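You operate a simulated robot arm through the tools that you are given. There is no shell and no other tool. Be economical: measure what you need, move in short steps, check, and stop when the job is done.

You are at the controls of a simulated robot arm. One attempt, no reset.

TASK
Test the white coil in the nest at mH and dot it: green for 50 mH, blue for 10 mH.
Fine: clamp it to test, unclamp it to dot; the coil stays in the nest; marker back in its cup.

Only the result counts: the job must be done as asked and must still hold three seconds after the hand-in. Knocking over, shifting, dropping, spilling or breaking anything else fails it.

THE ROBOT
A 7-joint arm with a two-finger parallel gripper, fixed in place. Base frame: the origin is at the foot of the arm, x ahead of it, y to its left, z up; the work surface is at about z = 854. Lengths are in mm, angles in degrees, forces in N, time in s.
With the tool pointing down near the work surface it reaches from about 240 to 680 mm from the base axis. Its first joint turns from -66.0 to 66.0 degrees. Payload 2.4 kg.
The tool frame sits at the grasp point between the pads (the TCP): z along the fingers, y along the line on which they close. The tips reach 30 mm beyond it. The gripper opens to 94 mm. The fingers are 28 mm wide and 10 mm thick; the gripper's body (50 by 96 mm) begins 55 mm behind the TCP.
Orientation is that of the tool frame in the base frame, as [roll, pitch, yaw] about the fixed x, y, z axes, in that order (R = Rz(yaw) Ry(pitch) Rx(roll)). With the fingers straight down and closing along the base's y, the tool's x points along the base's -x, its y along +y and its z along -z.

THE INTERFACE
- The arm moves only by the tool nudge_tool. Its argument "moves" is one flat list of numbers, 7 for each row, row after row: the shift along the base's x, y, z in mm, then the turn, a rotation vector about the base's x, y, z in degrees, then the finger opening in mm, from 0 to 94. In form: [tx, ty, tz, wx, wy, wz, grip, tx, ty, tz, wx, wy, wz, grip, ...]. A call has 1 to 8 rows; each row shifts and turns the commanded pose from where the row before left it. Each row takes 0.2 s and may step no farther than 50 mm and 8.6 degrees from the row before; otherwise, or with a gripper value out of range, the whole call is refused. Where a pose cannot be reached the arm comes as near as it can. A force on the tool above 50 N (or 10 N above the force at the start of the call, whichever is more), or a blocked arm, ends the call early, and 0.2 s more pass. Each finger travels about 153 mm/s and halts on what it meets, pressing with about 35 N; the grip force reading is that of the motor and also rises with nothing between the fingers. The clock runs only during rows and for 0.2 s after the last one: add rows that do not move to give the fingers time. It gives the time, the measured TCP pose, the force on the tool (base axes), the opening and the grip force at its end, in the units of the frame above (readings bear some noise), with the torque about the TCP (base axes, N m) and any sound that the robot's microphone picked up.
- Cameras (640 x 400 px; columns grow to the right, rows downward): "scene" is fixed at [47.1, 497.4, 1425.6]; the picture's right is [-0.53, -0.85, 0.00], its down [-0.62, 0.39, -0.68] and it looks along [0.57, -0.36, -0.74] (base axes); focal length 214 px, centre (320, 200). "wrist" rides on the gripper at [76, 14, -103] in the tool frame; the picture's right is [-0.18, 0.98, 0.00], its down [-0.75, -0.14, -0.64] and it looks along [-0.63, -0.12, 0.77] (tool axes); focal length 243 px, centre (320, 200). There is no depth. A picture from a camera that has moved, and an enlarged one, comes with that camera's place and axes in the base frame and with its lens.
- capture(camera): a new picture of that camera. No time passes.
- enlarge(camera, box): a new picture of the part [left, top, right, bottom] of that camera's present view, enlarged. No time passes.
- hand_in(): hands the job in; it is judged then, once.

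Go step by step. Nothing tells you positions but the pictures and the camera data: compare them with the known pose of the tool, close in by small moves and look again before you grip or let go. The budget is 120 turns and 76 pictures, counting those below and the enlarged ones. Unless the task says otherwise, let go and move clear before handing in, and close with one line.

The tools are called as name(argument=value, ...) on one line, values as JSON. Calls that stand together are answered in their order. nudge_tool: Moves the arm, as the interface text tells. Its arguments: {"type":"object","properties":{"moves":{"type":"array"}},"required":["moves"]} The other tools are called the same way: capture (camera) takes a picture; enlarge (camera, box) takes an enlarged picture of a part of a camera's view; hand_in () hands the job in.

At the start:

```text
time_s: 0.0
tool_pos: [321.9, 61.0, 1273.9]
tcp_rot: [-179.9, 0.0, 179.9]
ft_force: [-0.1, -0.3, -0.4]
moment: [-0.01, 0.01, 0.0]
gripper_width: 94.1
grasp_force: 0.1
```

scene: 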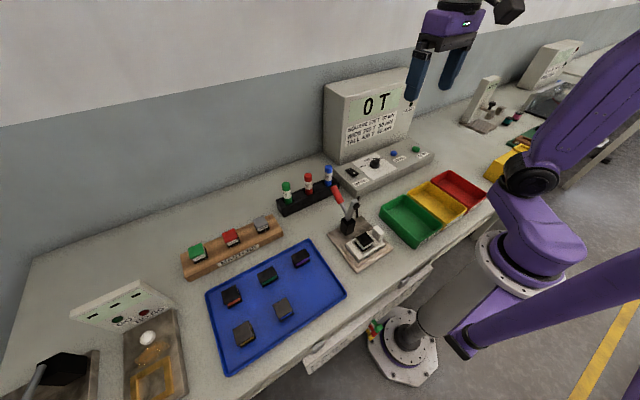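
wrist: 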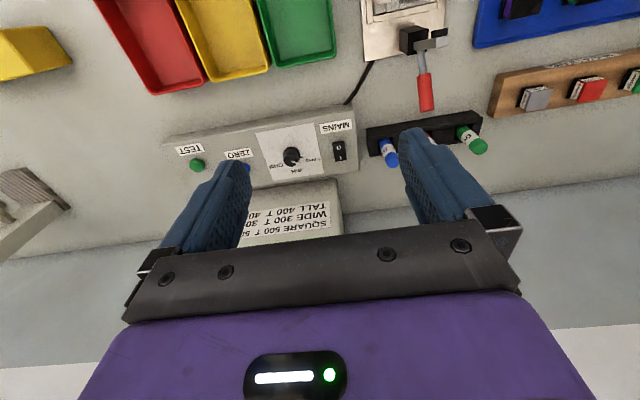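

I see a test bench with a meter (mains switch, knob, zero and test buttons), a nest with a toggle clamp, and a marker stand. I'll look closer at the details first.

enlarge(camera="scene", box=[320, 70, 440, 190])

enlarge(camera="scene", box=[270, 150, 410, 280])

enlarge(camera="wrist", box=[150, 90, 370, 240])

```text
3.33 times, centred on (380, 130) of scene
camera zoom: at [47.1, 497.4, 1425.6], right [-0.53, -0.85, 0.0], down [-0.62, 0.39, -0.68], along [0.57, -0.36, -0.74], focal length 715 px, centre (120, 433)
```

zoom: 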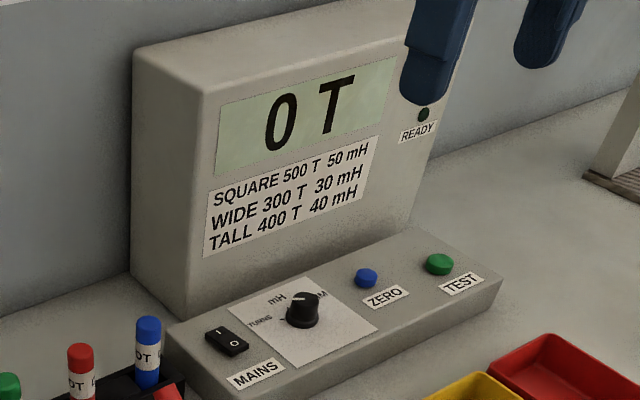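

```text
3.08 times, centred on (340, 215) of scene
camera zoom: at [47.1, 497.4, 1425.6], right [-0.53, -0.85, 0.0], down [-0.62, 0.39, -0.68], along [0.57, -0.36, -0.74], focal length 660 px, centre (258, 154)
```

zoom: 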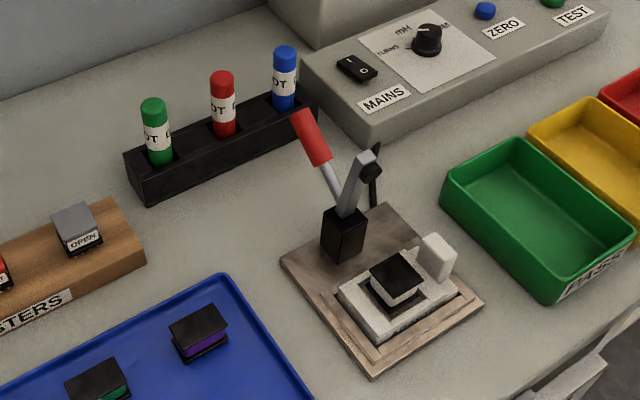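

```text
2.67 times, centred on (260, 165) of wrist
camera zoom: at [246.6, 74.3, 1376.3], right [0.18, 0.98, 0.0], down [0.75, -0.14, 0.64], along [0.63, -0.12, -0.77], focal length 647 px, centre (480, 293)
```

zoom: 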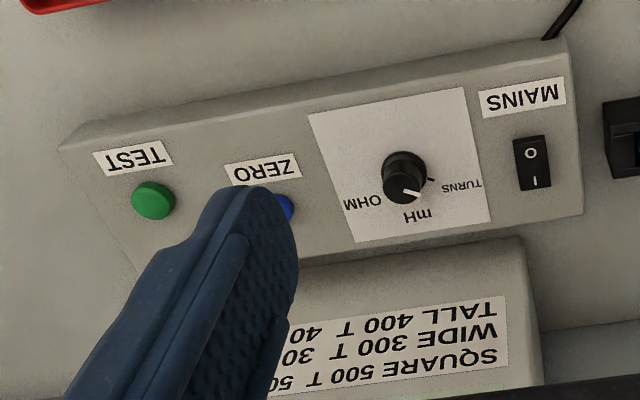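

The meter is on and shows turns (T). The rough positions I get are knob (493,-36), TEST (480,-251), ZERO (508,-150) and nest (257,213). I'll move over the nest for a closer look.

nudge_tool(moves=[-12, 26, -34, 0, 0, 0, 94, -12, 26, -34, 0, 0, 0, 94, -12, 26, -34, 0, 0, 0, 94, -12, 26, -34, 0, 0, 0, 94, -12, 26, -34, 0, 0, 0, 94])

capture(camera="wrist")

enlarge(camera="scene", box=[345, 135, 445, 195])

```text
time_s: 1.2
tool_pos: [262.4, 193.2, 1103.4]
tcp_rot: [179.9, 0.0, 179.9]
ft_force: [0.6, 0.1, -0.3]
moment: [-0.01, -0.03, 0.0]
gripper_width: 94.2
grasp_force: 0.0
```

```text
70 pictures are left
camera wrist: at [186.6, 207.5, 1206.1], right [0.18, 0.98, 0.0], down [0.75, -0.14, 0.64], along [0.63, -0.12, -0.77], focal length 243 px, centre (320, 200)
```

wrist: 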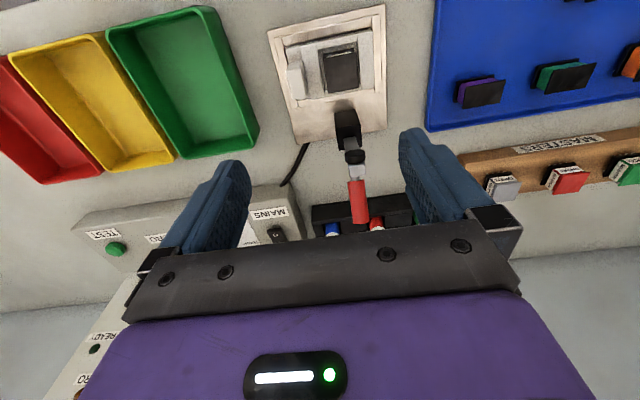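

```text
6.40 times, centred on (395, 165) of scene
camera zoom: at [47.1, 497.4, 1425.6], right [-0.53, -0.85, 0.0], down [-0.62, 0.39, -0.68], along [0.57, -0.36, -0.74], focal length 1373 px, centre (-160, 424)
```

zoom: 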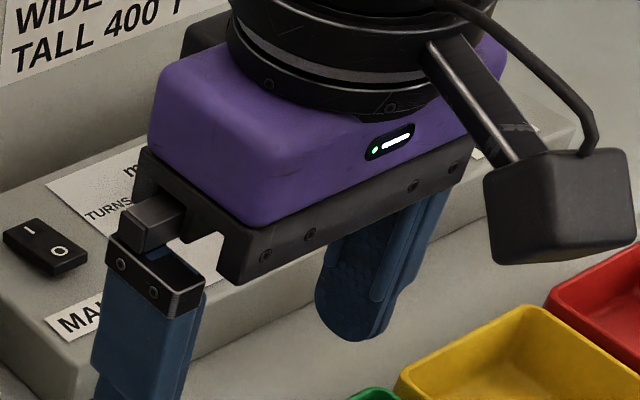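

enlarge(camera="wrist", box=[255, 0, 435, 240])

```text
1.67 times, centred on (345, 120) of wrist
camera zoom: at [186.6, 207.5, 1206.1], right [0.18, 0.98, 0.0], down [0.75, -0.14, 0.64], along [0.63, -0.12, -0.77], focal length 404 px, centre (278, 333)
```

zoom: 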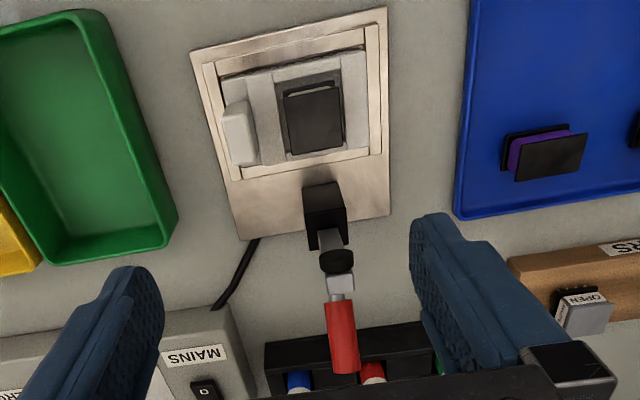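

enlarge(camera="scene", box=[170, 170, 340, 290])

enlarge(camera="scene", box=[310, 170, 410, 280])

```text
3.33 times, centred on (255, 230) of scene
camera zoom: at [47.1, 497.4, 1425.6], right [-0.53, -0.85, 0.0], down [-0.62, 0.39, -0.68], along [0.57, -0.36, -0.74], focal length 715 px, centre (537, 100)
```

zoom: 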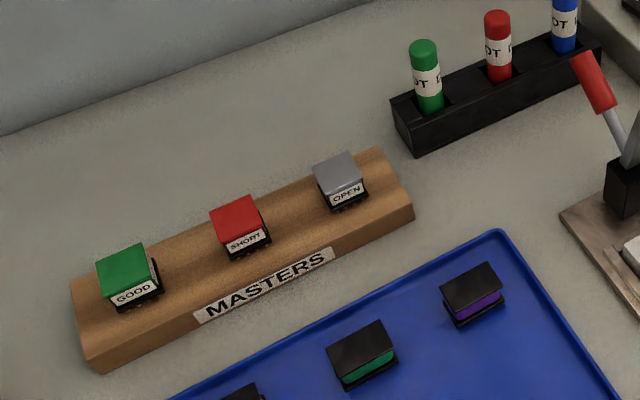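

```text
3.64 times, centred on (360, 225) of scene
camera zoom: at [47.1, 497.4, 1425.6], right [-0.53, -0.85, 0.0], down [-0.62, 0.39, -0.68], along [0.57, -0.36, -0.74], focal length 780 px, centre (174, 109)
```

zoom: 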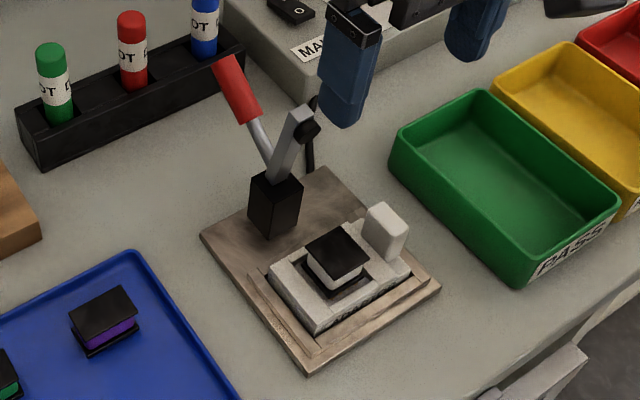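

Next I'll take a closer look at the knob and pass over the meter panel.

nudge_tool(moves=[19.5, -32.7, -12, 0, 0, 0, 94, 19.5, -32.7, -12, 0, 0, 0, 94, 19.5, -32.7, -12, 0, 0, 0, 94, 19.5, -32.7, -12, 0, 0, 0, 94, 19.5, -32.7, -12, 0, 0, 0, 94, 19.5, -32.7, -12, 0, 0, 0, 94, 19.5, -32.7, -12, 0, 0, 0, 94, 0, 0, 0, 0, 0, 0, 94])

capture(camera="wrist")

enlarge(camera="wrist", box=[240, 110, 400, 230])

```text
time_s: 3.0
tool_pos: [399.3, -40.6, 1016.4]
tcp_rot: [-180.0, 0.0, -180.0]
ft_force: [0.1, -0.6, -0.4]
moment: [-0.01, -0.02, -0.01]
gripper_width: 93.9
grasp_force: 0.1
```

```text
65 pictures are left
camera wrist: at [323.9, -26.1, 1119.3], right [0.18, 0.98, 0.0], down [0.75, -0.14, 0.64], along [0.63, -0.12, -0.77], focal length 243 px, centre (320, 200)
```

wrist: 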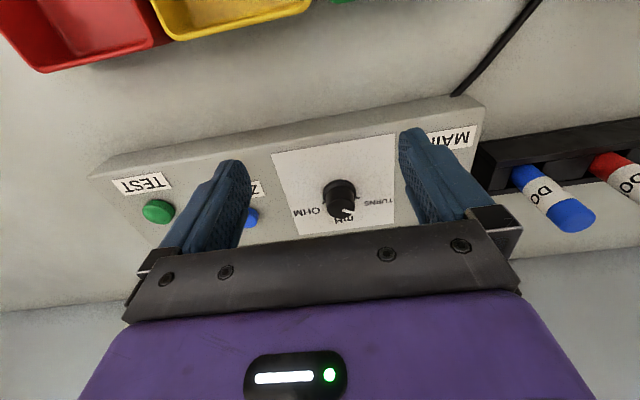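

```text
3.33 times, centred on (320, 170) of wrist
camera zoom: at [323.9, -26.1, 1119.3], right [0.18, 0.98, 0.0], down [0.75, -0.14, 0.64], along [0.63, -0.12, -0.77], focal length 809 px, centre (320, 300)
```

zoom: 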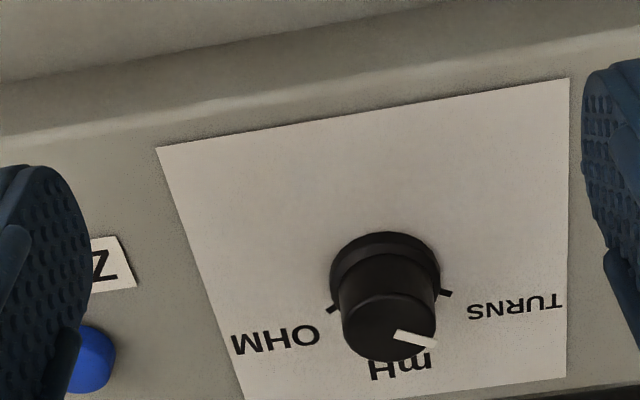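

The knob pointer points at TURNS (+y side), and mH is on the +x side, so it turns clockwise seen from above. I'll go above the knob at about (503,-38).

nudge_tool(moves=[26, 0.6, -10, 0, 0, 0, 70, 26, 0.6, -10, 0, 0, 0, 70, 26, 0.6, -10, 0, 0, 0, 70, 26, 0.6, -10, 0, 0, 0, 70, 0, 0, -20, 0, 0, 0, 70, 0, 0, 0, 0, 0, 0, 70])

capture(camera="wrist")

enlarge(camera="scene", box=[330, 90, 450, 190])

```text
time_s: 4.4
tool_pos: [502.0, -35.9, 955.7]
tcp_rot: [-179.9, 0.0, 179.9]
ft_force: [-0.7, 0.3, 1.2]
moment: [-0.01, 0.0, -0.01]
gripper_width: 70.1
grasp_force: 0.1
```

```text
63 pictures are left
camera wrist: at [425.2, -23.1, 1059.7], right [0.18, 0.98, 0.0], down [0.75, -0.14, 0.64], along [0.63, -0.12, -0.77], focal length 243 px, centre (320, 200)
```

wrist: 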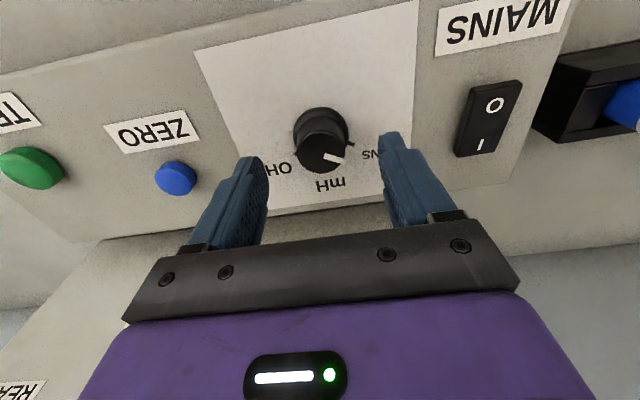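

```text
4.00 times, centred on (390, 140) of scene
camera zoom: at [47.1, 497.4, 1425.6], right [-0.53, -0.85, 0.0], down [-0.62, 0.39, -0.68], along [0.57, -0.36, -0.74], focal length 858 px, centre (40, 440)
```

zoom: 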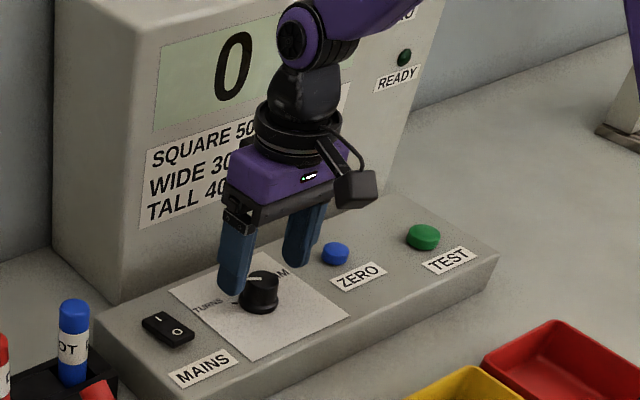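

I refine the knob centre to (503.5,-37) with its top near z≈914. I'll descend and grip it.

nudge_tool(moves=[1.5, -1, -16, 0, 0, 0, 70, 0, 0, -14, 0, 0, 0, 70, 0, 0, 0, 0, 0, 0, 28, 0, 0, 0, 0, 0, 0, 28, 0, 0, 0, 0, 0, 0, 28])

capture(camera="wrist")

```text
time_s: 5.6
tool_pos: [504.1, -35.3, 928.7]
tcp_rot: [180.0, 0.3, -179.8]
ft_force: [2.8, 10.2, 29.2]
moment: [0.28, 0.84, 0.13]
gripper_width: 37.9
grasp_force: 44.7
```

```text
61 pictures are left
camera wrist: at [428.9, -22.0, 1031.3], right [0.18, 0.98, 0.0], down [0.75, -0.14, 0.65], along [0.63, -0.12, -0.76], focal length 243 px, centre (320, 200)
```

wrist: 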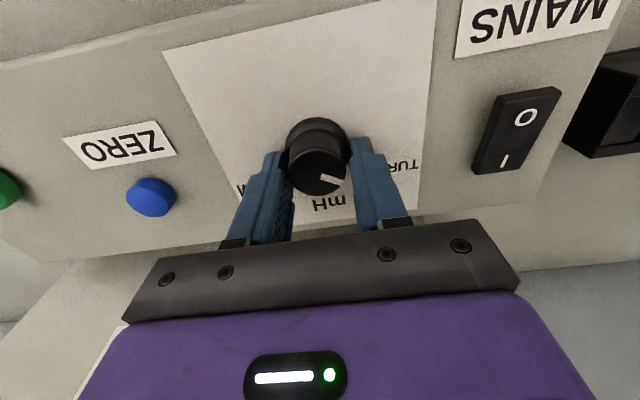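

The tips press on the panel, so I'll open slightly, raise and grip again.

nudge_tool(moves=[0, 0, 0, 0, 0, 0, 50, 0, 0, 6, 0, 0, 0, 50, -1, -1.5, 2, 0, 0, 0, 50, 0, 0, 0, 0, 0, 0, 28, 0, 0, 0, 0, 0, 0, 28])

capture(camera="wrist")

```text
time_s: 6.8
tool_pos: [502.6, -34.4, 935.3]
tcp_rot: [-180.0, -0.1, -179.8]
ft_force: [-1.5, 23.2, -20.1]
moment: [0.7, -0.76, -0.09]
gripper_width: 37.4
grasp_force: 45.5
```

```text
60 pictures are left
camera wrist: at [426.6, -22.2, 1038.4], right [0.18, 0.98, 0.0], down [0.76, -0.14, 0.64], along [0.63, -0.11, -0.77], focal length 243 px, centre (320, 200)
```

wrist: 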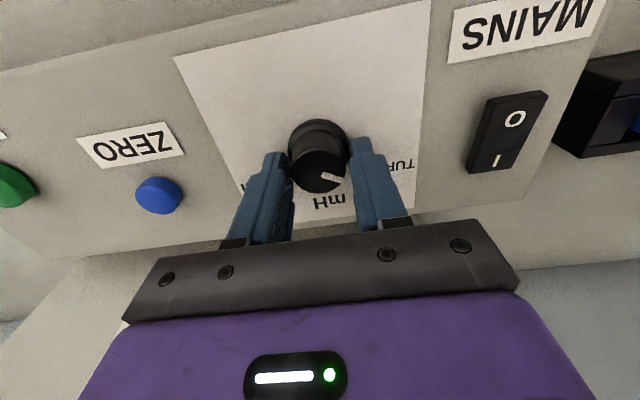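

The knob sits a bit to +y, so I'll relieve the side load and rotate about −z.

nudge_tool(moves=[0, 3.5, -2, 0, 0, 0, 28, 0, 0, 0, 0, 0, -8, 28, 0, 0, 0, 0, 0, -8, 28, 0, 0, 0, 0, 0, -8, 28])

capture(camera="wrist")

```text
time_s: 7.8
tool_pos: [501.5, -37.7, 934.7]
tcp_rot: [-179.9, -0.2, 155.8]
ft_force: [-13.7, -7.4, 5.8]
moment: [0.12, 0.71, 0.04]
gripper_width: 37.9
grasp_force: 45.0
```

```text
59 pictures are left
camera wrist: at [438.6, 6.4, 1038.3], right [0.57, 0.82, 0.0], down [0.63, -0.44, 0.64], along [0.52, -0.37, -0.77], focal length 243 px, centre (320, 200)
```

wrist: 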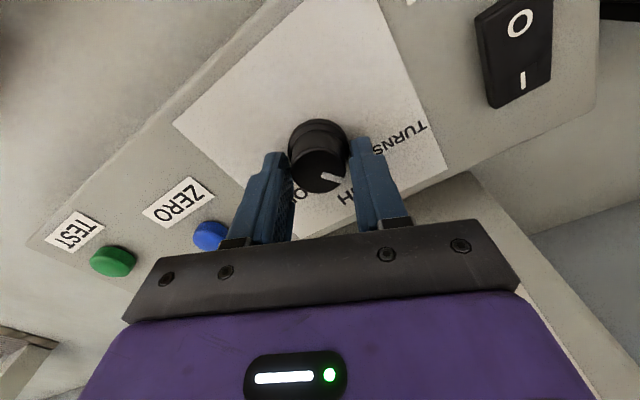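

The knob turns with the gripper (24° so far, moment small). I'll continue about 33° more and check the display.

nudge_tool(moves=[1, 0.5, 0, 0, 0, -8, 28, 0, 0, 0, 0, 0, -8, 28, 0, 0, 0, 0, 0, -8, 28, 0, 0, 0, 0, 0, -8, 28])

capture(camera="wrist")

enlarge(camera="scene", box=[320, 70, 440, 190])

```text
time_s: 8.7
tool_pos: [500.9, -38.8, 934.1]
tcp_rot: [-179.3, -0.4, 130.9]
ft_force: [-7.1, -3.4, 8.4]
moment: [-0.53, 0.29, 0.04]
gripper_width: 37.8
grasp_force: 45.1
stopped in row 4: the force on the tool passed its limit at 51 N (the readings are from after the stop); the commanded pose is now the measured one
```

```text
58 pictures are left
camera wrist: at [463.3, 27.5, 1038.2], right [0.86, 0.5, -0.01], down [0.4, -0.66, 0.64], along [0.31, -0.56, -0.77], focal length 243 px, centre (320, 200)
```

wrist: 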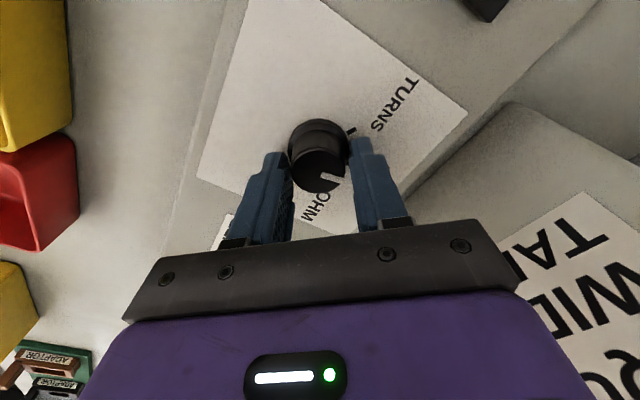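

```text
3.33 times, centred on (380, 130) of scene
camera zoom: at [46.8, 497.4, 1425.7], right [-0.53, -0.85, 0.0], down [-0.62, 0.39, -0.68], along [0.57, -0.36, -0.74], focal length 715 px, centre (120, 433)
```

zoom: 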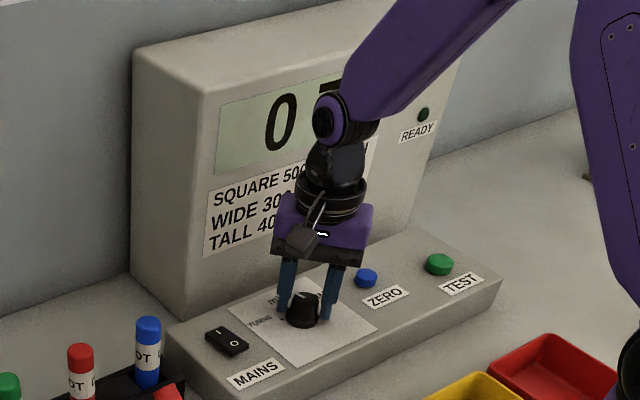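

I've turned about 49° and the display still seems to show T. The stop was a force bump, so I'll continue gently.

nudge_tool(moves=[0, 0, 0, 0, 0, -4, 28, 0, 0, 0, 0, 0, -4, 28])

enlarge(camera="scene", box=[360, 75, 420, 125])

```text
time_s: 9.3
tool_pos: [500.9, -39.5, 935.6]
tcp_rot: [-179.2, -0.4, 122.9]
ft_force: [-16.3, -7.1, 21.0]
moment: [-0.51, 0.39, 0.07]
gripper_width: 37.7
grasp_force: 45.0
```

```text
8.00 times, centred on (390, 100) of scene
camera zoom: at [46.3, 497.2, 1425.7], right [-0.53, -0.85, 0.0], down [-0.62, 0.39, -0.68], along [0.57, -0.36, -0.74], focal length 1716 px, centre (-240, 1000)
```

zoom: 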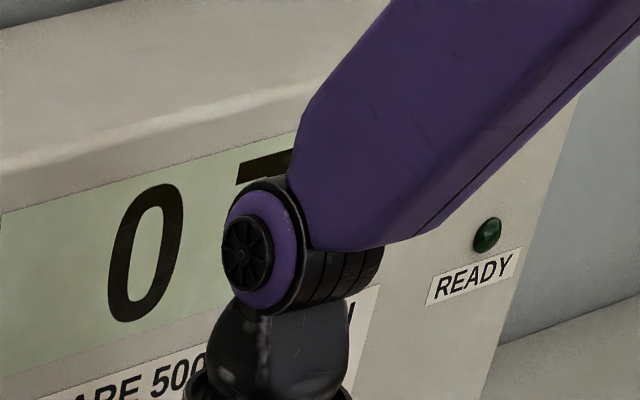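

I'm at 57° turned, and the T bar is still visible. I'll release and lift to read the knob position.

nudge_tool(moves=[0, 0, 0, 0, 0, 0, 60, 0, 0, 0, 0, 0, 0, 60, 0, 0, 40, 0, 0, 0, 60, -20, 0, 40, 0, 0, 0, 60, -40, 0, 20, 0, 0, 0, 60])

capture(camera="wrist")

enlarge(camera="scene", box=[320, 70, 440, 190])

```text
time_s: 10.5
tool_pos: [439.6, -39.3, 1034.6]
tcp_rot: [-179.3, -0.4, 122.8]
ft_force: [-0.2, -0.1, 0.0]
moment: [-0.01, -0.02, 0.01]
gripper_width: 60.1
grasp_force: 0.2
```

```text
55 pictures are left
camera wrist: at [413.0, 31.3, 1137.7], right [0.93, 0.38, -0.01], down [0.3, -0.71, 0.64], along [0.23, -0.59, -0.77], focal length 243 px, centre (320, 200)
```

wrist: 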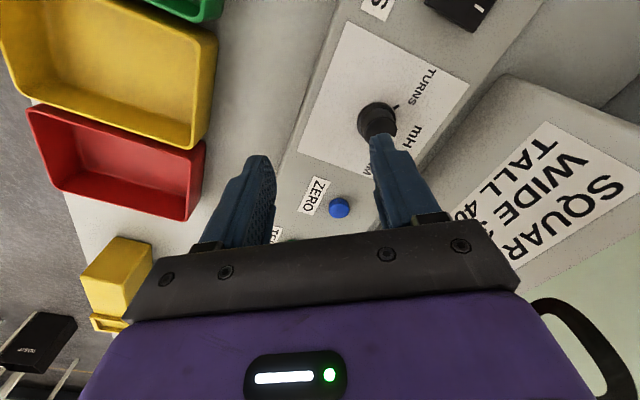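

```text
3.33 times, centred on (380, 130) of scene
camera zoom: at [47.1, 497.4, 1425.6], right [-0.53, -0.85, 0.0], down [-0.62, 0.39, -0.68], along [0.57, -0.36, -0.74], focal length 715 px, centre (120, 433)
```

zoom: 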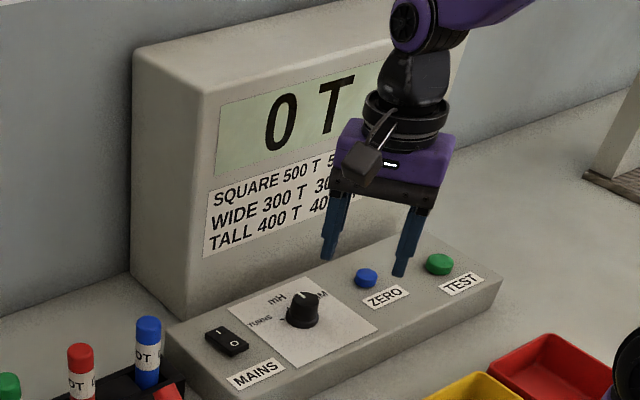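

enlarge(camera="scene", box=[360, 145, 395, 175])

enlarge(camera="wrist", box=[330, 70, 450, 190])

```text
13.33 times, centred on (378, 160) of scene
camera zoom: at [47.1, 497.4, 1425.6], right [-0.53, -0.85, 0.0], down [-0.62, 0.39, -0.68], along [0.57, -0.36, -0.74], focal length 2860 px, centre (-447, 733)
```

zoom: 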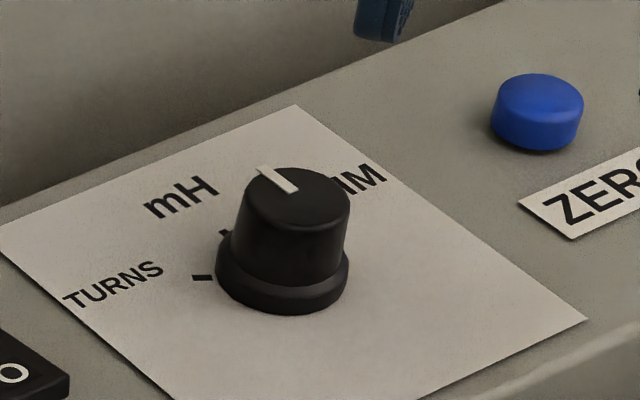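

```text
3.33 times, centred on (390, 130) of wrist
camera zoom: at [413.0, 31.3, 1137.7], right [0.93, 0.38, -0.01], down [0.3, -0.71, 0.64], along [0.23, -0.59, -0.77], focal length 809 px, centre (87, 433)
```

zoom: 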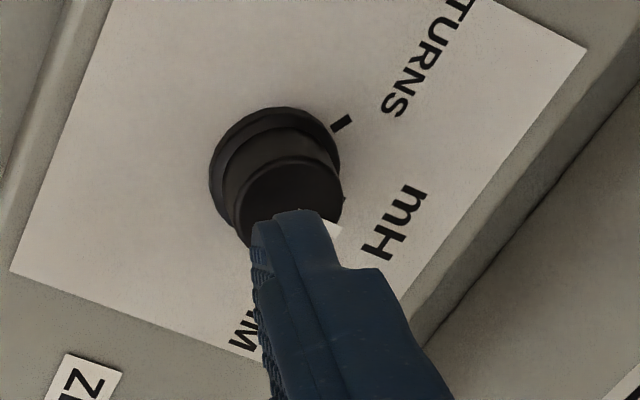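

In the close-up the white mark lines up with the mH tick, so the knob looks set; the display may update only at TEST. Next I'll go to the clamp handle, whose red grip runs about (371..411, 218, 953..983).

nudge_tool(moves=[-6, 32, 5, 0, 0, 7.15, 60, -6, 32, 5, 0, 0, 7.15, 60, -6, 32, 5, 0, 0, 7.15, 60, -6, 32, 5, 0, 0, 7.15, 60, -6, 32, 5, 0, 0, 7.15, 60, -6, 32, 5, 0, 0, 7.15, 60, -6, 32, 5, 0, 0, 7.15, 60, -6, 32, 5, 0, 0, 7.15, 60])

capture(camera="wrist")

enlarge(camera="scene", box=[320, 70, 440, 190])

enlarge(camera="scene", box=[310, 170, 410, 280])

```text
time_s: 12.3
tool_pos: [395.6, 219.4, 1076.5]
tcp_rot: [-179.4, -0.3, -179.8]
ft_force: [0.4, -0.1, -0.3]
moment: [0.0, -0.02, 0.03]
gripper_width: 60.0
grasp_force: 0.0
```

```text
51 pictures are left
camera wrist: at [319.7, 233.2, 1179.1], right [0.18, 0.98, -0.01], down [0.76, -0.13, 0.64], along [0.63, -0.12, -0.77], focal length 243 px, centre (320, 200)
```

wrist: 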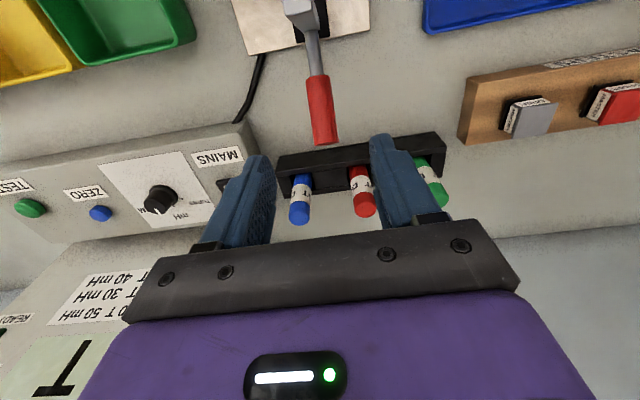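

```text
3.33 times, centred on (380, 130) of scene
camera zoom: at [47.1, 497.4, 1425.6], right [-0.53, -0.85, 0.0], down [-0.62, 0.39, -0.68], along [0.57, -0.36, -0.74], focal length 715 px, centre (120, 433)
```

zoom: 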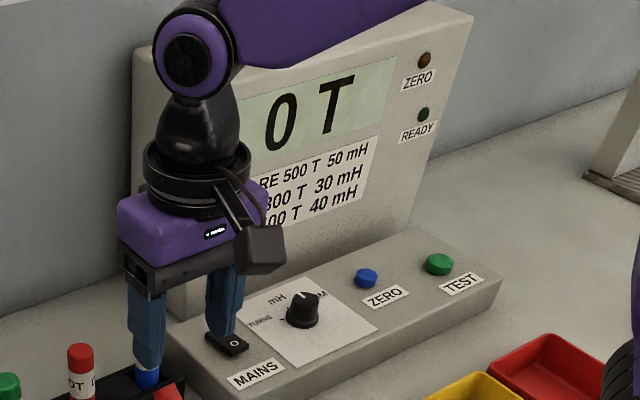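

```text
3.64 times, centred on (360, 225) of scene
camera zoom: at [47.1, 497.4, 1425.6], right [-0.53, -0.85, 0.0], down [-0.62, 0.39, -0.68], along [0.57, -0.36, -0.74], focal length 780 px, centre (174, 109)
```

zoom: 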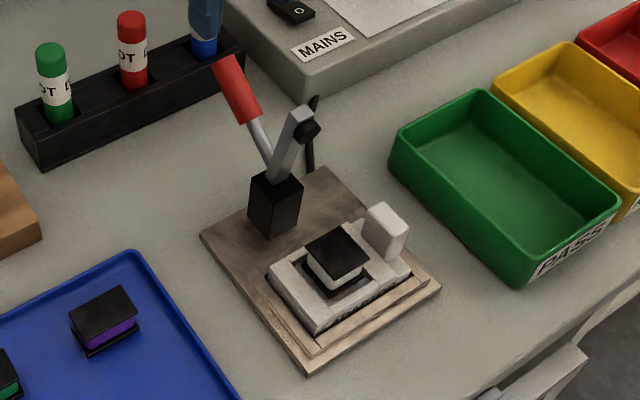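

enlarge(camera="wrist", box=[110, 150, 220, 230])

enlarge(camera="scene", box=[385, 70, 415, 100])

```text
5.00 times, centred on (165, 190) of wrist
camera zoom: at [319.7, 233.2, 1179.1], right [0.18, 0.98, -0.01], down [0.76, -0.13, 0.64], along [0.63, -0.12, -0.77], focal length 1213 px, centre (1095, 250)
```

zoom: 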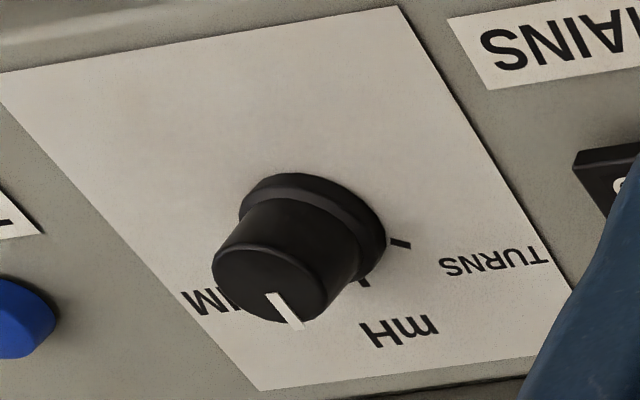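

```text
13.33 times, centred on (400, 85) of scene
camera zoom: at [47.1, 497.4, 1425.6], right [-0.53, -0.85, 0.0], down [-0.62, 0.39, -0.68], along [0.57, -0.36, -0.74], focal length 2860 px, centre (-747, 1733)
```

zoom: 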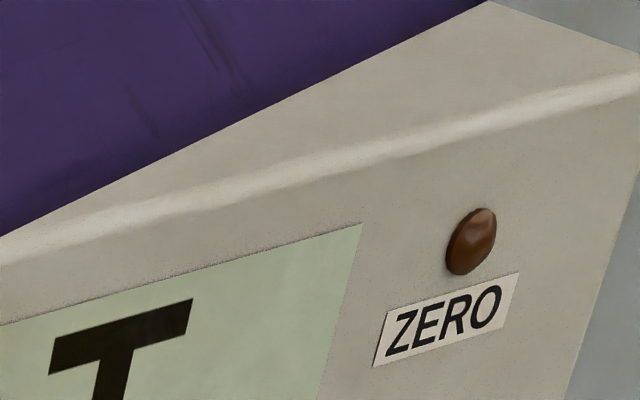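

The knob is on mH and the lamps are off. I'll now descend straddling the handle and grip it.

nudge_tool(moves=[0, 0, -35, 0, 0, 0, 60, 0, 0, -35, 0, 0, 0, 60, 0, 0, -34, 0, 0, 0, 60, 0, 0, 0, 0, 0, 0, 30, 0, 0, 0, 0, 0, 0, 15])

capture(camera="wrist")

enlarge(camera="scene", box=[290, 120, 430, 280])

```text
time_s: 13.5
tool_pos: [395.3, 219.9, 970.7]
tcp_rot: [-179.4, -0.2, -179.8]
ft_force: [0.0, 7.6, -7.4]
moment: [-0.02, -0.45, 0.13]
gripper_width: 25.4
grasp_force: 45.6
```

```text
46 pictures are left
camera wrist: at [319.1, 233.9, 1072.4], right [0.18, 0.98, -0.01], down [0.76, -0.13, 0.64], along [0.63, -0.12, -0.77], focal length 243 px, centre (320, 200)
```

wrist: 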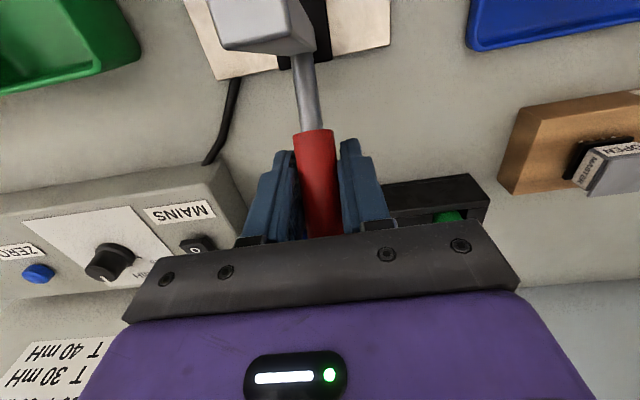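

```text
2.50 times, centred on (360, 200) of scene
camera zoom: at [47.2, 497.7, 1425.5], right [-0.53, -0.85, 0.0], down [-0.62, 0.39, -0.68], along [0.57, -0.36, -0.74], focal length 536 px, centre (220, 200)
```

zoom: 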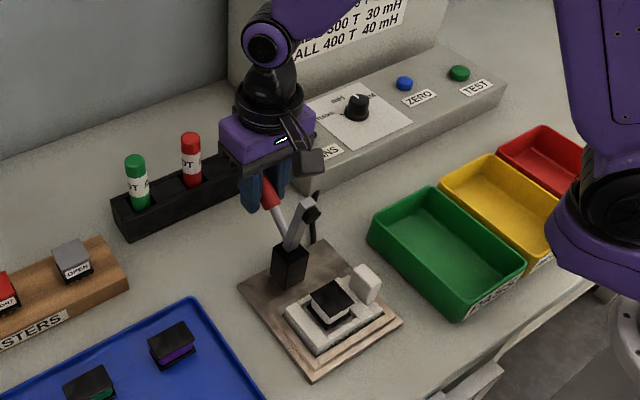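

I've gripped the handle at 25 mm width. I'll swing it along its arc around the estimated pivot (327, 219, 912), starting with two small steps.

nudge_tool(moves=[-4.5, 0, 4.5, 0, 0, 0, 15, -4.5, 0, 4.4, 0, 0, 0, 15, -5, 0, 4, 0, 0, 0, 15])

enlarge(camera="scene", box=[310, 150, 410, 270])

```text
time_s: 14.3
tool_pos: [383.0, 219.1, 985.6]
tcp_rot: [-179.8, 0.2, -179.8]
ft_force: [15.2, 17.5, -4.9]
moment: [-0.02, -1.07, 0.16]
gripper_width: 25.8
grasp_force: 45.1
```

```text
3.33 times, centred on (360, 210) of scene
camera zoom: at [47.6, 497.9, 1425.4], right [-0.53, -0.85, 0.0], down [-0.62, 0.39, -0.68], along [0.57, -0.36, -0.74], focal length 715 px, centre (187, 167)
```

zoom: 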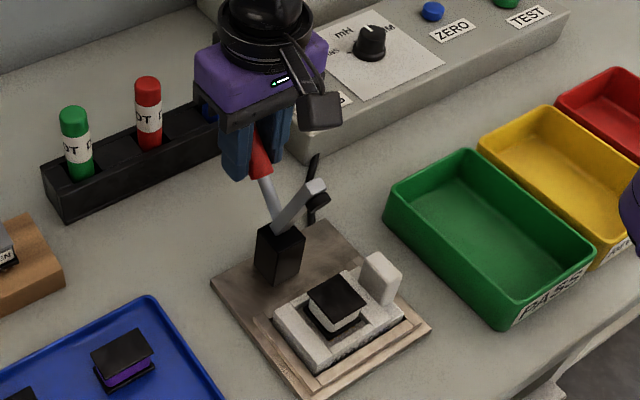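

The arm swings down with the handle, so I'll continue the arc.

nudge_tool(moves=[-8.6, 0, 5.3, 0, 0, 0, 15, -8.5, 0, 4.5, 0, 0, 0, 15, -8.9, 0, 3.6, 0, 0, 0, 15, -9.3, 0, 2.6, 0, 0, 0, 15])

enlarge(camera="scene", box=[310, 150, 410, 270])

```text
time_s: 15.3
tool_pos: [348.3, 220.1, 1000.3]
tcp_rot: [-179.8, 0.3, 180.0]
ft_force: [21.3, 5.8, 0.5]
moment: [0.23, -1.57, -0.02]
gripper_width: 21.5
grasp_force: 45.3
```

```text
3.33 times, centred on (360, 210) of scene
camera zoom: at [47.7, 497.5, 1425.6], right [-0.53, -0.85, 0.0], down [-0.62, 0.39, -0.68], along [0.57, -0.36, -0.74], focal length 715 px, centre (187, 167)
```

zoom: 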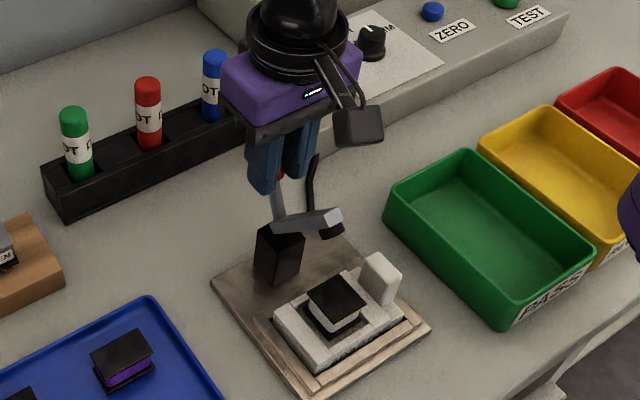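

nudge_tool(moves=[-10, 0, 2, 0, 0, 0, 15, -9.5, 0, 0.6, 0, 0, 0, 15, 0, 0, 0, 0, 0, 0, 15])

enlarge(camera="scene", box=[310, 150, 410, 270])

```text
time_s: 16.1
tool_pos: [327.3, 219.6, 1002.8]
tcp_rot: [-179.8, 0.1, -179.9]
ft_force: [18.4, 0.2, 15.9]
moment: [0.04, -1.49, -0.01]
gripper_width: 21.1
grasp_force: 44.8
```

```text
3.33 times, centred on (360, 210) of scene
camera zoom: at [47.4, 497.3, 1425.7], right [-0.53, -0.85, 0.0], down [-0.62, 0.39, -0.68], along [0.57, -0.36, -0.74], focal length 715 px, centre (187, 167)
```

zoom: 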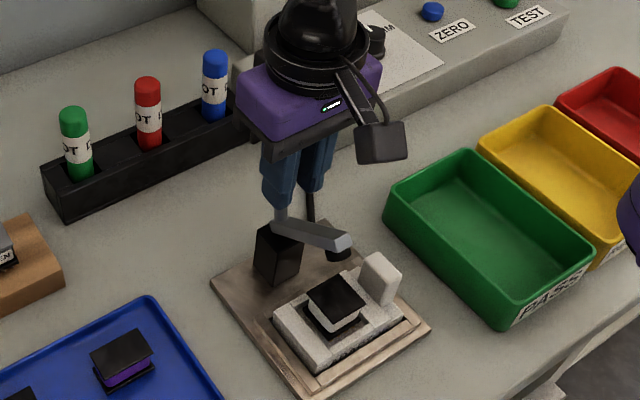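

nudge_tool(moves=[-9.6, 0, -1.5, 0, 0, 0, 15, -9.5, 0, -2, 0, 0, 0, 15, 0, 0, 0, 0, 0, 0, 15])

enlarge(camera="scene", box=[310, 150, 410, 270])

```text
time_s: 16.9
tool_pos: [304.1, 216.8, 998.9]
tcp_rot: [-179.2, -0.4, -179.9]
ft_force: [0.4, 0.4, -0.9]
moment: [0.0, 0.04, 0.02]
gripper_width: 14.8
grasp_force: 0.1
```

```text
3.33 times, centred on (360, 210) of scene
camera zoom: at [47.1, 497.4, 1425.6], right [-0.53, -0.85, 0.0], down [-0.62, 0.39, -0.68], along [0.57, -0.36, -0.74], focal length 715 px, centre (187, 167)
```

zoom: 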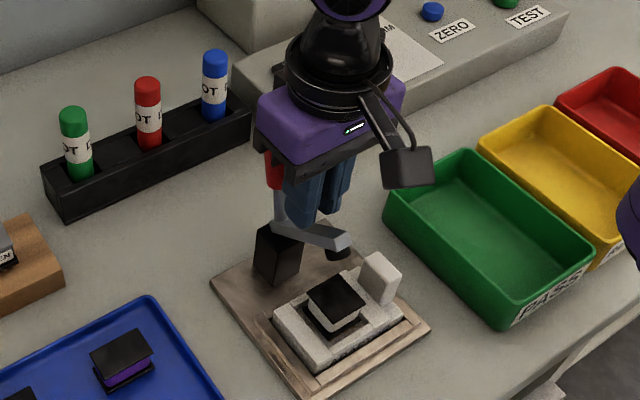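

The grip slipped off, leaving the handle upright and the arm not fully down. I'll go over the handle and push it from behind with closed fingers.

nudge_tool(moves=[-6, 0, 25, 0, 0, 0, 0, 0, 0, 45, 0, 0, 0, 0, 39, 3, 0, 0, 0, 0, 0, 40, 0, 0, 0, 0, 0, 0, 0, 0, -35, 0, 0, 0, 0, 0, -30, 0, 0, 0, 0, -10, 0, 0, 0, 0, 0, 0])

enlarge(camera="scene", box=[310, 150, 410, 270])

capture(camera="wrist")

```text
refused: moves must hold 7 numbers for each row
```

```text
3.33 times, centred on (360, 210) of scene
camera zoom: at [47.1, 497.4, 1425.6], right [-0.53, -0.85, 0.0], down [-0.62, 0.39, -0.68], along [0.57, -0.36, -0.74], focal length 715 px, centre (187, 167)
```

zoom: 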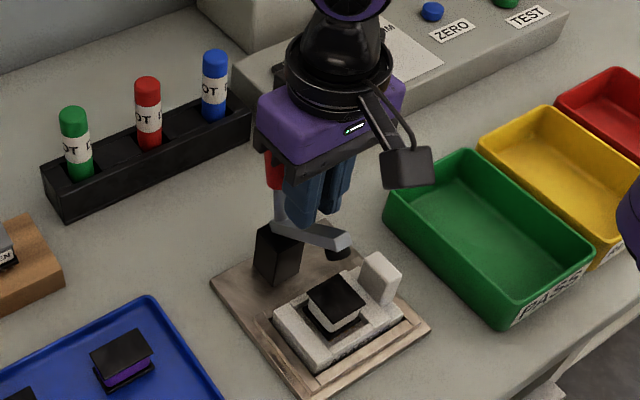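

```text
39 pictures are left
camera wrist: at [229.3, 231.3, 1101.4], right [0.18, 0.98, -0.01], down [0.76, -0.13, 0.64], along [0.63, -0.13, -0.77], focal length 243 px, centre (320, 200)
```

wrist: 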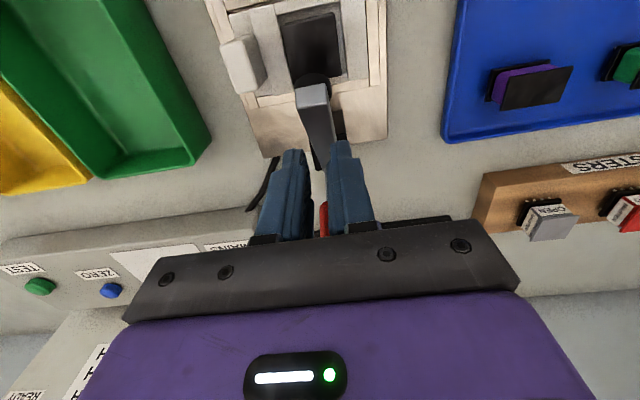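

nudge_tool(moves=[-6, 0, 25, 0, 0, 0, 0, 0, 0, 45, 0, 0, 0, 0, 39, 3, 0, 0, 0, 0, 0, 40, 0, 0, 0, 0, 0, 0, 0, 0, -35, 0, 0, 0, 0, 0, 0, -30, 0, 0, 0, 0])

nudge_tool(moves=[-10, 0, 0, 0, 0, 0, 0, -10, 0, 0, 0, 0, 0, 0, -10, 0, 0, 0, 0, 0, 0, -10, 0, 0, 0, 0, 0, 0])

enlarge(camera="scene", box=[310, 150, 410, 270])

```text
time_s: 18.4
tool_pos: [375.7, 221.4, 1007.1]
tcp_rot: [-179.3, -0.6, -179.8]
ft_force: [-9.9, -4.1, 19.7]
moment: [-0.03, 0.02, -0.24]
gripper_width: 0.2
grasp_force: 33.3
stopped in row 6: the force on the tool passed its limit at 59 N (the readings are from after the stop); the commanded pose is now the measured one
```

```text
time_s: 19.4
tool_pos: [338.3, 221.4, 1007.8]
tcp_rot: [-179.4, -0.4, -179.8]
ft_force: [4.3, -0.6, -1.1]
moment: [0.04, -0.15, 0.0]
gripper_width: 0.1
grasp_force: 33.3
```

```text
3.33 times, centred on (360, 210) of scene
camera zoom: at [47.2, 497.4, 1425.6], right [-0.53, -0.85, 0.0], down [-0.62, 0.39, -0.68], along [0.57, -0.36, -0.74], focal length 715 px, centre (187, 167)
```

zoom: 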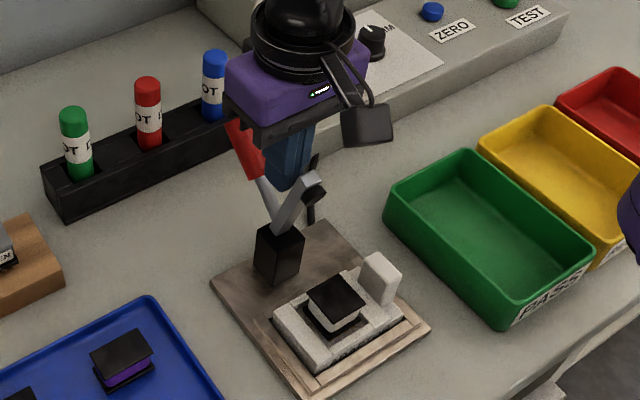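

The handle got pushed back to about 50°. I'll go higher over it, come down well behind, and push −x.

nudge_tool(moves=[-5, 0, 45, 0, 0, 0, 0, 0, 0, 45, 0, 0, 0, 0, 45, -2, 0, 0, 0, 0, 0, 45, 0, 0, 0, 0, 0, 0, 25, 0, 0, 0, 0, 0, 0, 0, 0, -40, 0, 0, 0, 0, 0, 0, -40, 0, 0, 0, 0, 0, 0, -22, 0, 0, 0, 0])

capture(camera="wrist")

```text
time_s: 21.2
tool_pos: [448.0, 216.6, 996.9]
tcp_rot: [-179.3, -0.5, -179.7]
ft_force: [0.5, 0.7, -0.3]
moment: [0.01, 0.01, -0.02]
gripper_width: 0.0
grasp_force: 33.1
```

```text
37 pictures are left
camera wrist: at [372.3, 230.5, 1099.9], right [0.18, 0.98, -0.01], down [0.76, -0.13, 0.64], along [0.62, -0.12, -0.77], focal length 243 px, centre (320, 200)
```

wrist: 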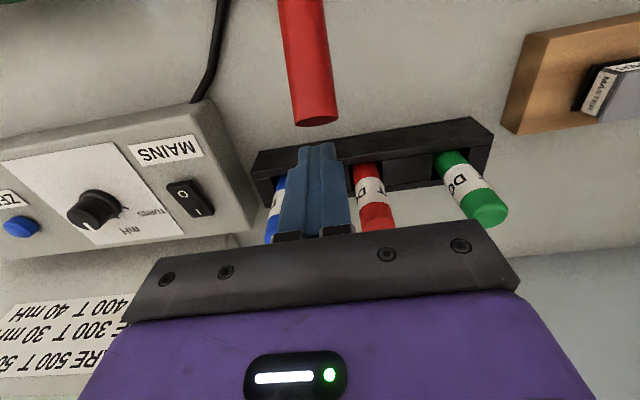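

The handle tip is near (411,221,1000) in front of the fingers. I'll push −x.

nudge_tool(moves=[-12, 3, 0, 0, 0, 0, 0, -12, 0, 0, 0, 0, 0, 0, -12, 0, 0, 0, 0, 0, 0, -12, 0, 0, 0, 0, 0, 0, -12, 0, 0, 0, 0, 0, 0, -12, 0, 0, 0, 0, 0, 0, -12, 0, 0, 0, 0, 0, 0])

enlarge(camera="scene", box=[310, 150, 410, 270])

```text
time_s: 21.9
tool_pos: [430.9, 220.1, 1002.9]
tcp_rot: [179.9, 1.4, 179.9]
ft_force: [2.8, -1.1, 2.3]
moment: [0.02, 0.08, 0.04]
gripper_width: 0.1
grasp_force: 33.3
stopped in row 3: the force on the tool passed its limit at 59 N (the readings are from after the stop); the commanded pose is now the measured one
```

```text
3.33 times, centred on (360, 210) of scene
camera zoom: at [47.1, 497.3, 1425.7], right [-0.53, -0.85, 0.0], down [-0.62, 0.39, -0.68], along [0.57, -0.36, -0.74], focal length 715 px, centre (187, 167)
```

zoom: 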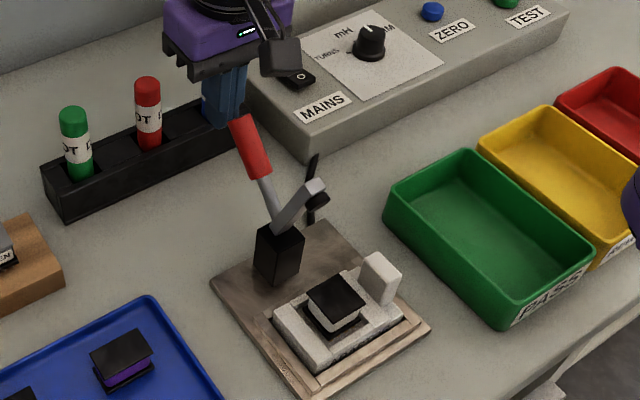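

nudge_tool(moves=[-5, 0, 3, 0, 0, 0, 0, -5, 0, 3.5, 0, 0, 0, 0, -5, 0, 3.5, 0, 0, 0, 0, -5, 0, 3, 0, 0, 0, 0, -6, 0, 3, 0, 0, 0, 0, -6, 0, 3, 0, 0, 0, 0])

```text
time_s: 23.3
tool_pos: [397.1, 219.6, 1020.6]
tcp_rot: [179.9, 1.2, 179.9]
ft_force: [0.3, -0.2, -0.1]
moment: [0.0, 0.02, -0.02]
gripper_width: 0.3
grasp_force: 32.8
```

nudge_tool(moves=[-6, 0, 1, 0, 0, 0, 0, -6, 0, 1, 0, 0, 0, 0, -6, 0, 0, 0, 0, 0, 0, -6, 0, 0, 0, 0, 0, 0])

enlarge(camera="scene", box=[310, 150, 410, 270])

```text
time_s: 24.3
tool_pos: [373.4, 220.3, 1022.5]
tcp_rot: [179.9, 1.3, 179.8]
ft_force: [0.6, -0.7, 0.6]
moment: [-0.02, -0.03, -0.05]
gripper_width: 0.0
grasp_force: 33.0
```

```text
3.33 times, centred on (360, 210) of scene
camera zoom: at [47.1, 497.4, 1425.6], right [-0.53, -0.85, 0.0], down [-0.62, 0.39, -0.68], along [0.57, -0.36, -0.74], focal length 715 px, centre (187, 167)
```

zoom: 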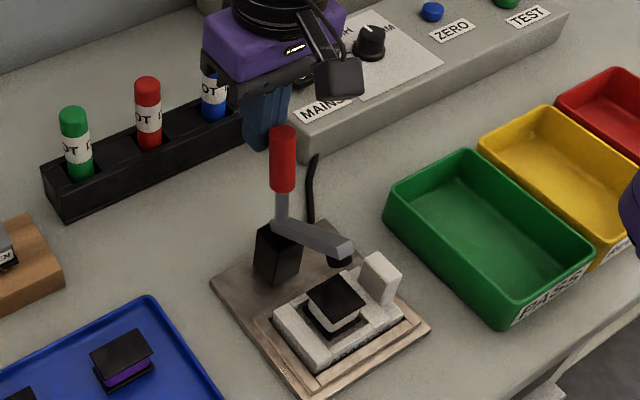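

The handle is upright and the fingers are just behind it, so I'll continue pushing.

nudge_tool(moves=[-6, 0, -1, 0, 0, 0, 0, -6, 0, -1, 0, 0, 0, 0, -6, 0, -1, 0, 0, 0, 0, -6, 0, -1, 0, 0, 0, 0, -6, 0, -1, 0, 0, 0, 0, -6, 0, -1, 0, 0, 0, 0])

enlarge(camera="scene", box=[310, 150, 410, 270])

```text
time_s: 25.7
tool_pos: [338.0, 219.7, 1015.8]
tcp_rot: [179.8, 1.3, 179.9]
ft_force: [-0.4, -0.3, 0.2]
moment: [0.02, -0.02, 0.0]
gripper_width: 0.0
grasp_force: 32.7
```

```text
3.33 times, centred on (360, 210) of scene
camera zoom: at [47.1, 497.4, 1425.6], right [-0.53, -0.85, 0.0], down [-0.62, 0.39, -0.68], along [0.57, -0.36, -0.74], focal length 715 px, centre (187, 167)
```

zoom: 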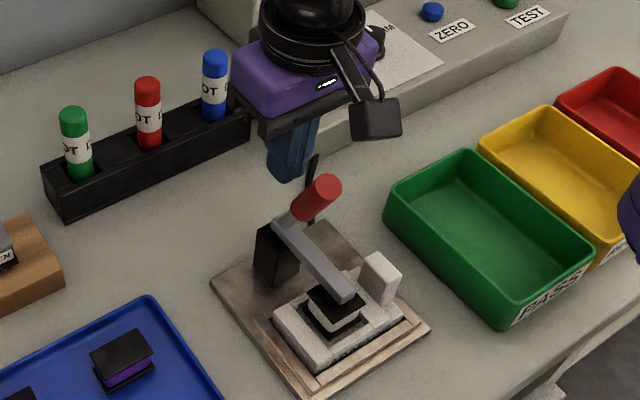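

Clamped: the arm sits on the coil and the handle has snapped over. Now I'll head to the TEST button with the fingers closed.

nudge_tool(moves=[0, 0, 40, 0, 0, 0, 0, 8, -42, 0, 0, 0, 0, 0, 8, -42, 0, 0, 0, 0, 0, 8, -42, 0, 0, 0, 0, 0, 8, -42, 0, 0, 0, 0, 0, 8, -42, 0, 0, 0, 0, 0, 8, -42, 0, 0, 0, 0, 0, 8, -42, 0, 0, 0, 0, 0])

nudge_tool(moves=[8, -42, -10, 0, 0, 0, 0, 8, -42, -10, 0, 0, 0, 0, 8, -42, -10, 0, 0, 0, 0, 8, -40, -10, 0, 0, 0, 0, 0, 0, 0, 0, 0, 0, 0])

capture(camera="wrist")

capture(camera="scene")

```text
time_s: 27.5
tool_pos: [395.4, -77.3, 1055.9]
tcp_rot: [179.9, 1.3, 179.8]
ft_force: [-0.4, -0.5, 0.3]
moment: [0.01, -0.02, -0.01]
gripper_width: 0.1
grasp_force: 32.7
```

```text
time_s: 28.7
tool_pos: [423.1, -241.8, 1015.2]
tcp_rot: [179.9, 1.4, 180.0]
ft_force: [-0.3, -0.2, -0.1]
moment: [-0.01, 0.0, 0.01]
gripper_width: 0.0
grasp_force: 32.7
```

```text
33 pictures are left
camera wrist: at [345.5, -228.4, 1116.9], right [0.19, 0.98, 0.01], down [0.74, -0.14, 0.66], along [0.65, -0.12, -0.75], focal length 243 px, centre (320, 200)
```

wrist: 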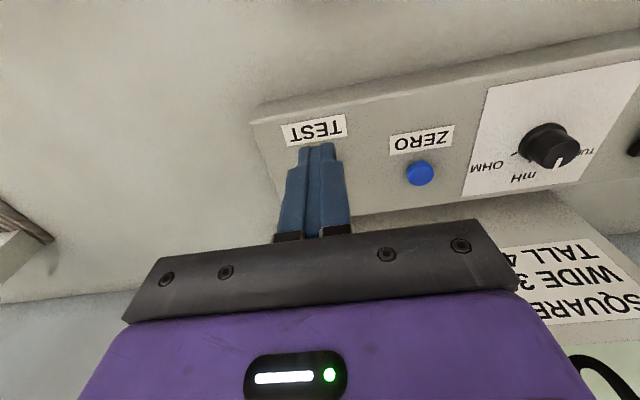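

```text
32 pictures are left
```

scene: 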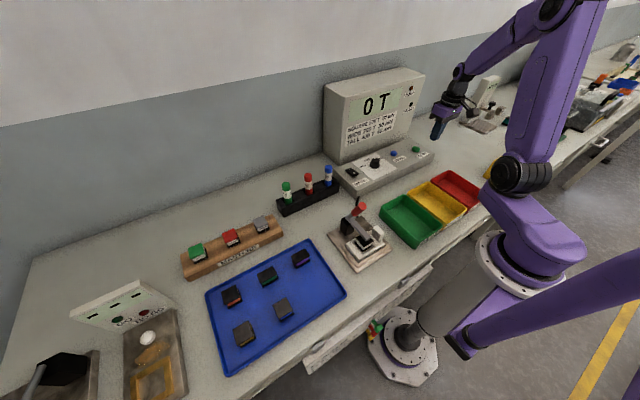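

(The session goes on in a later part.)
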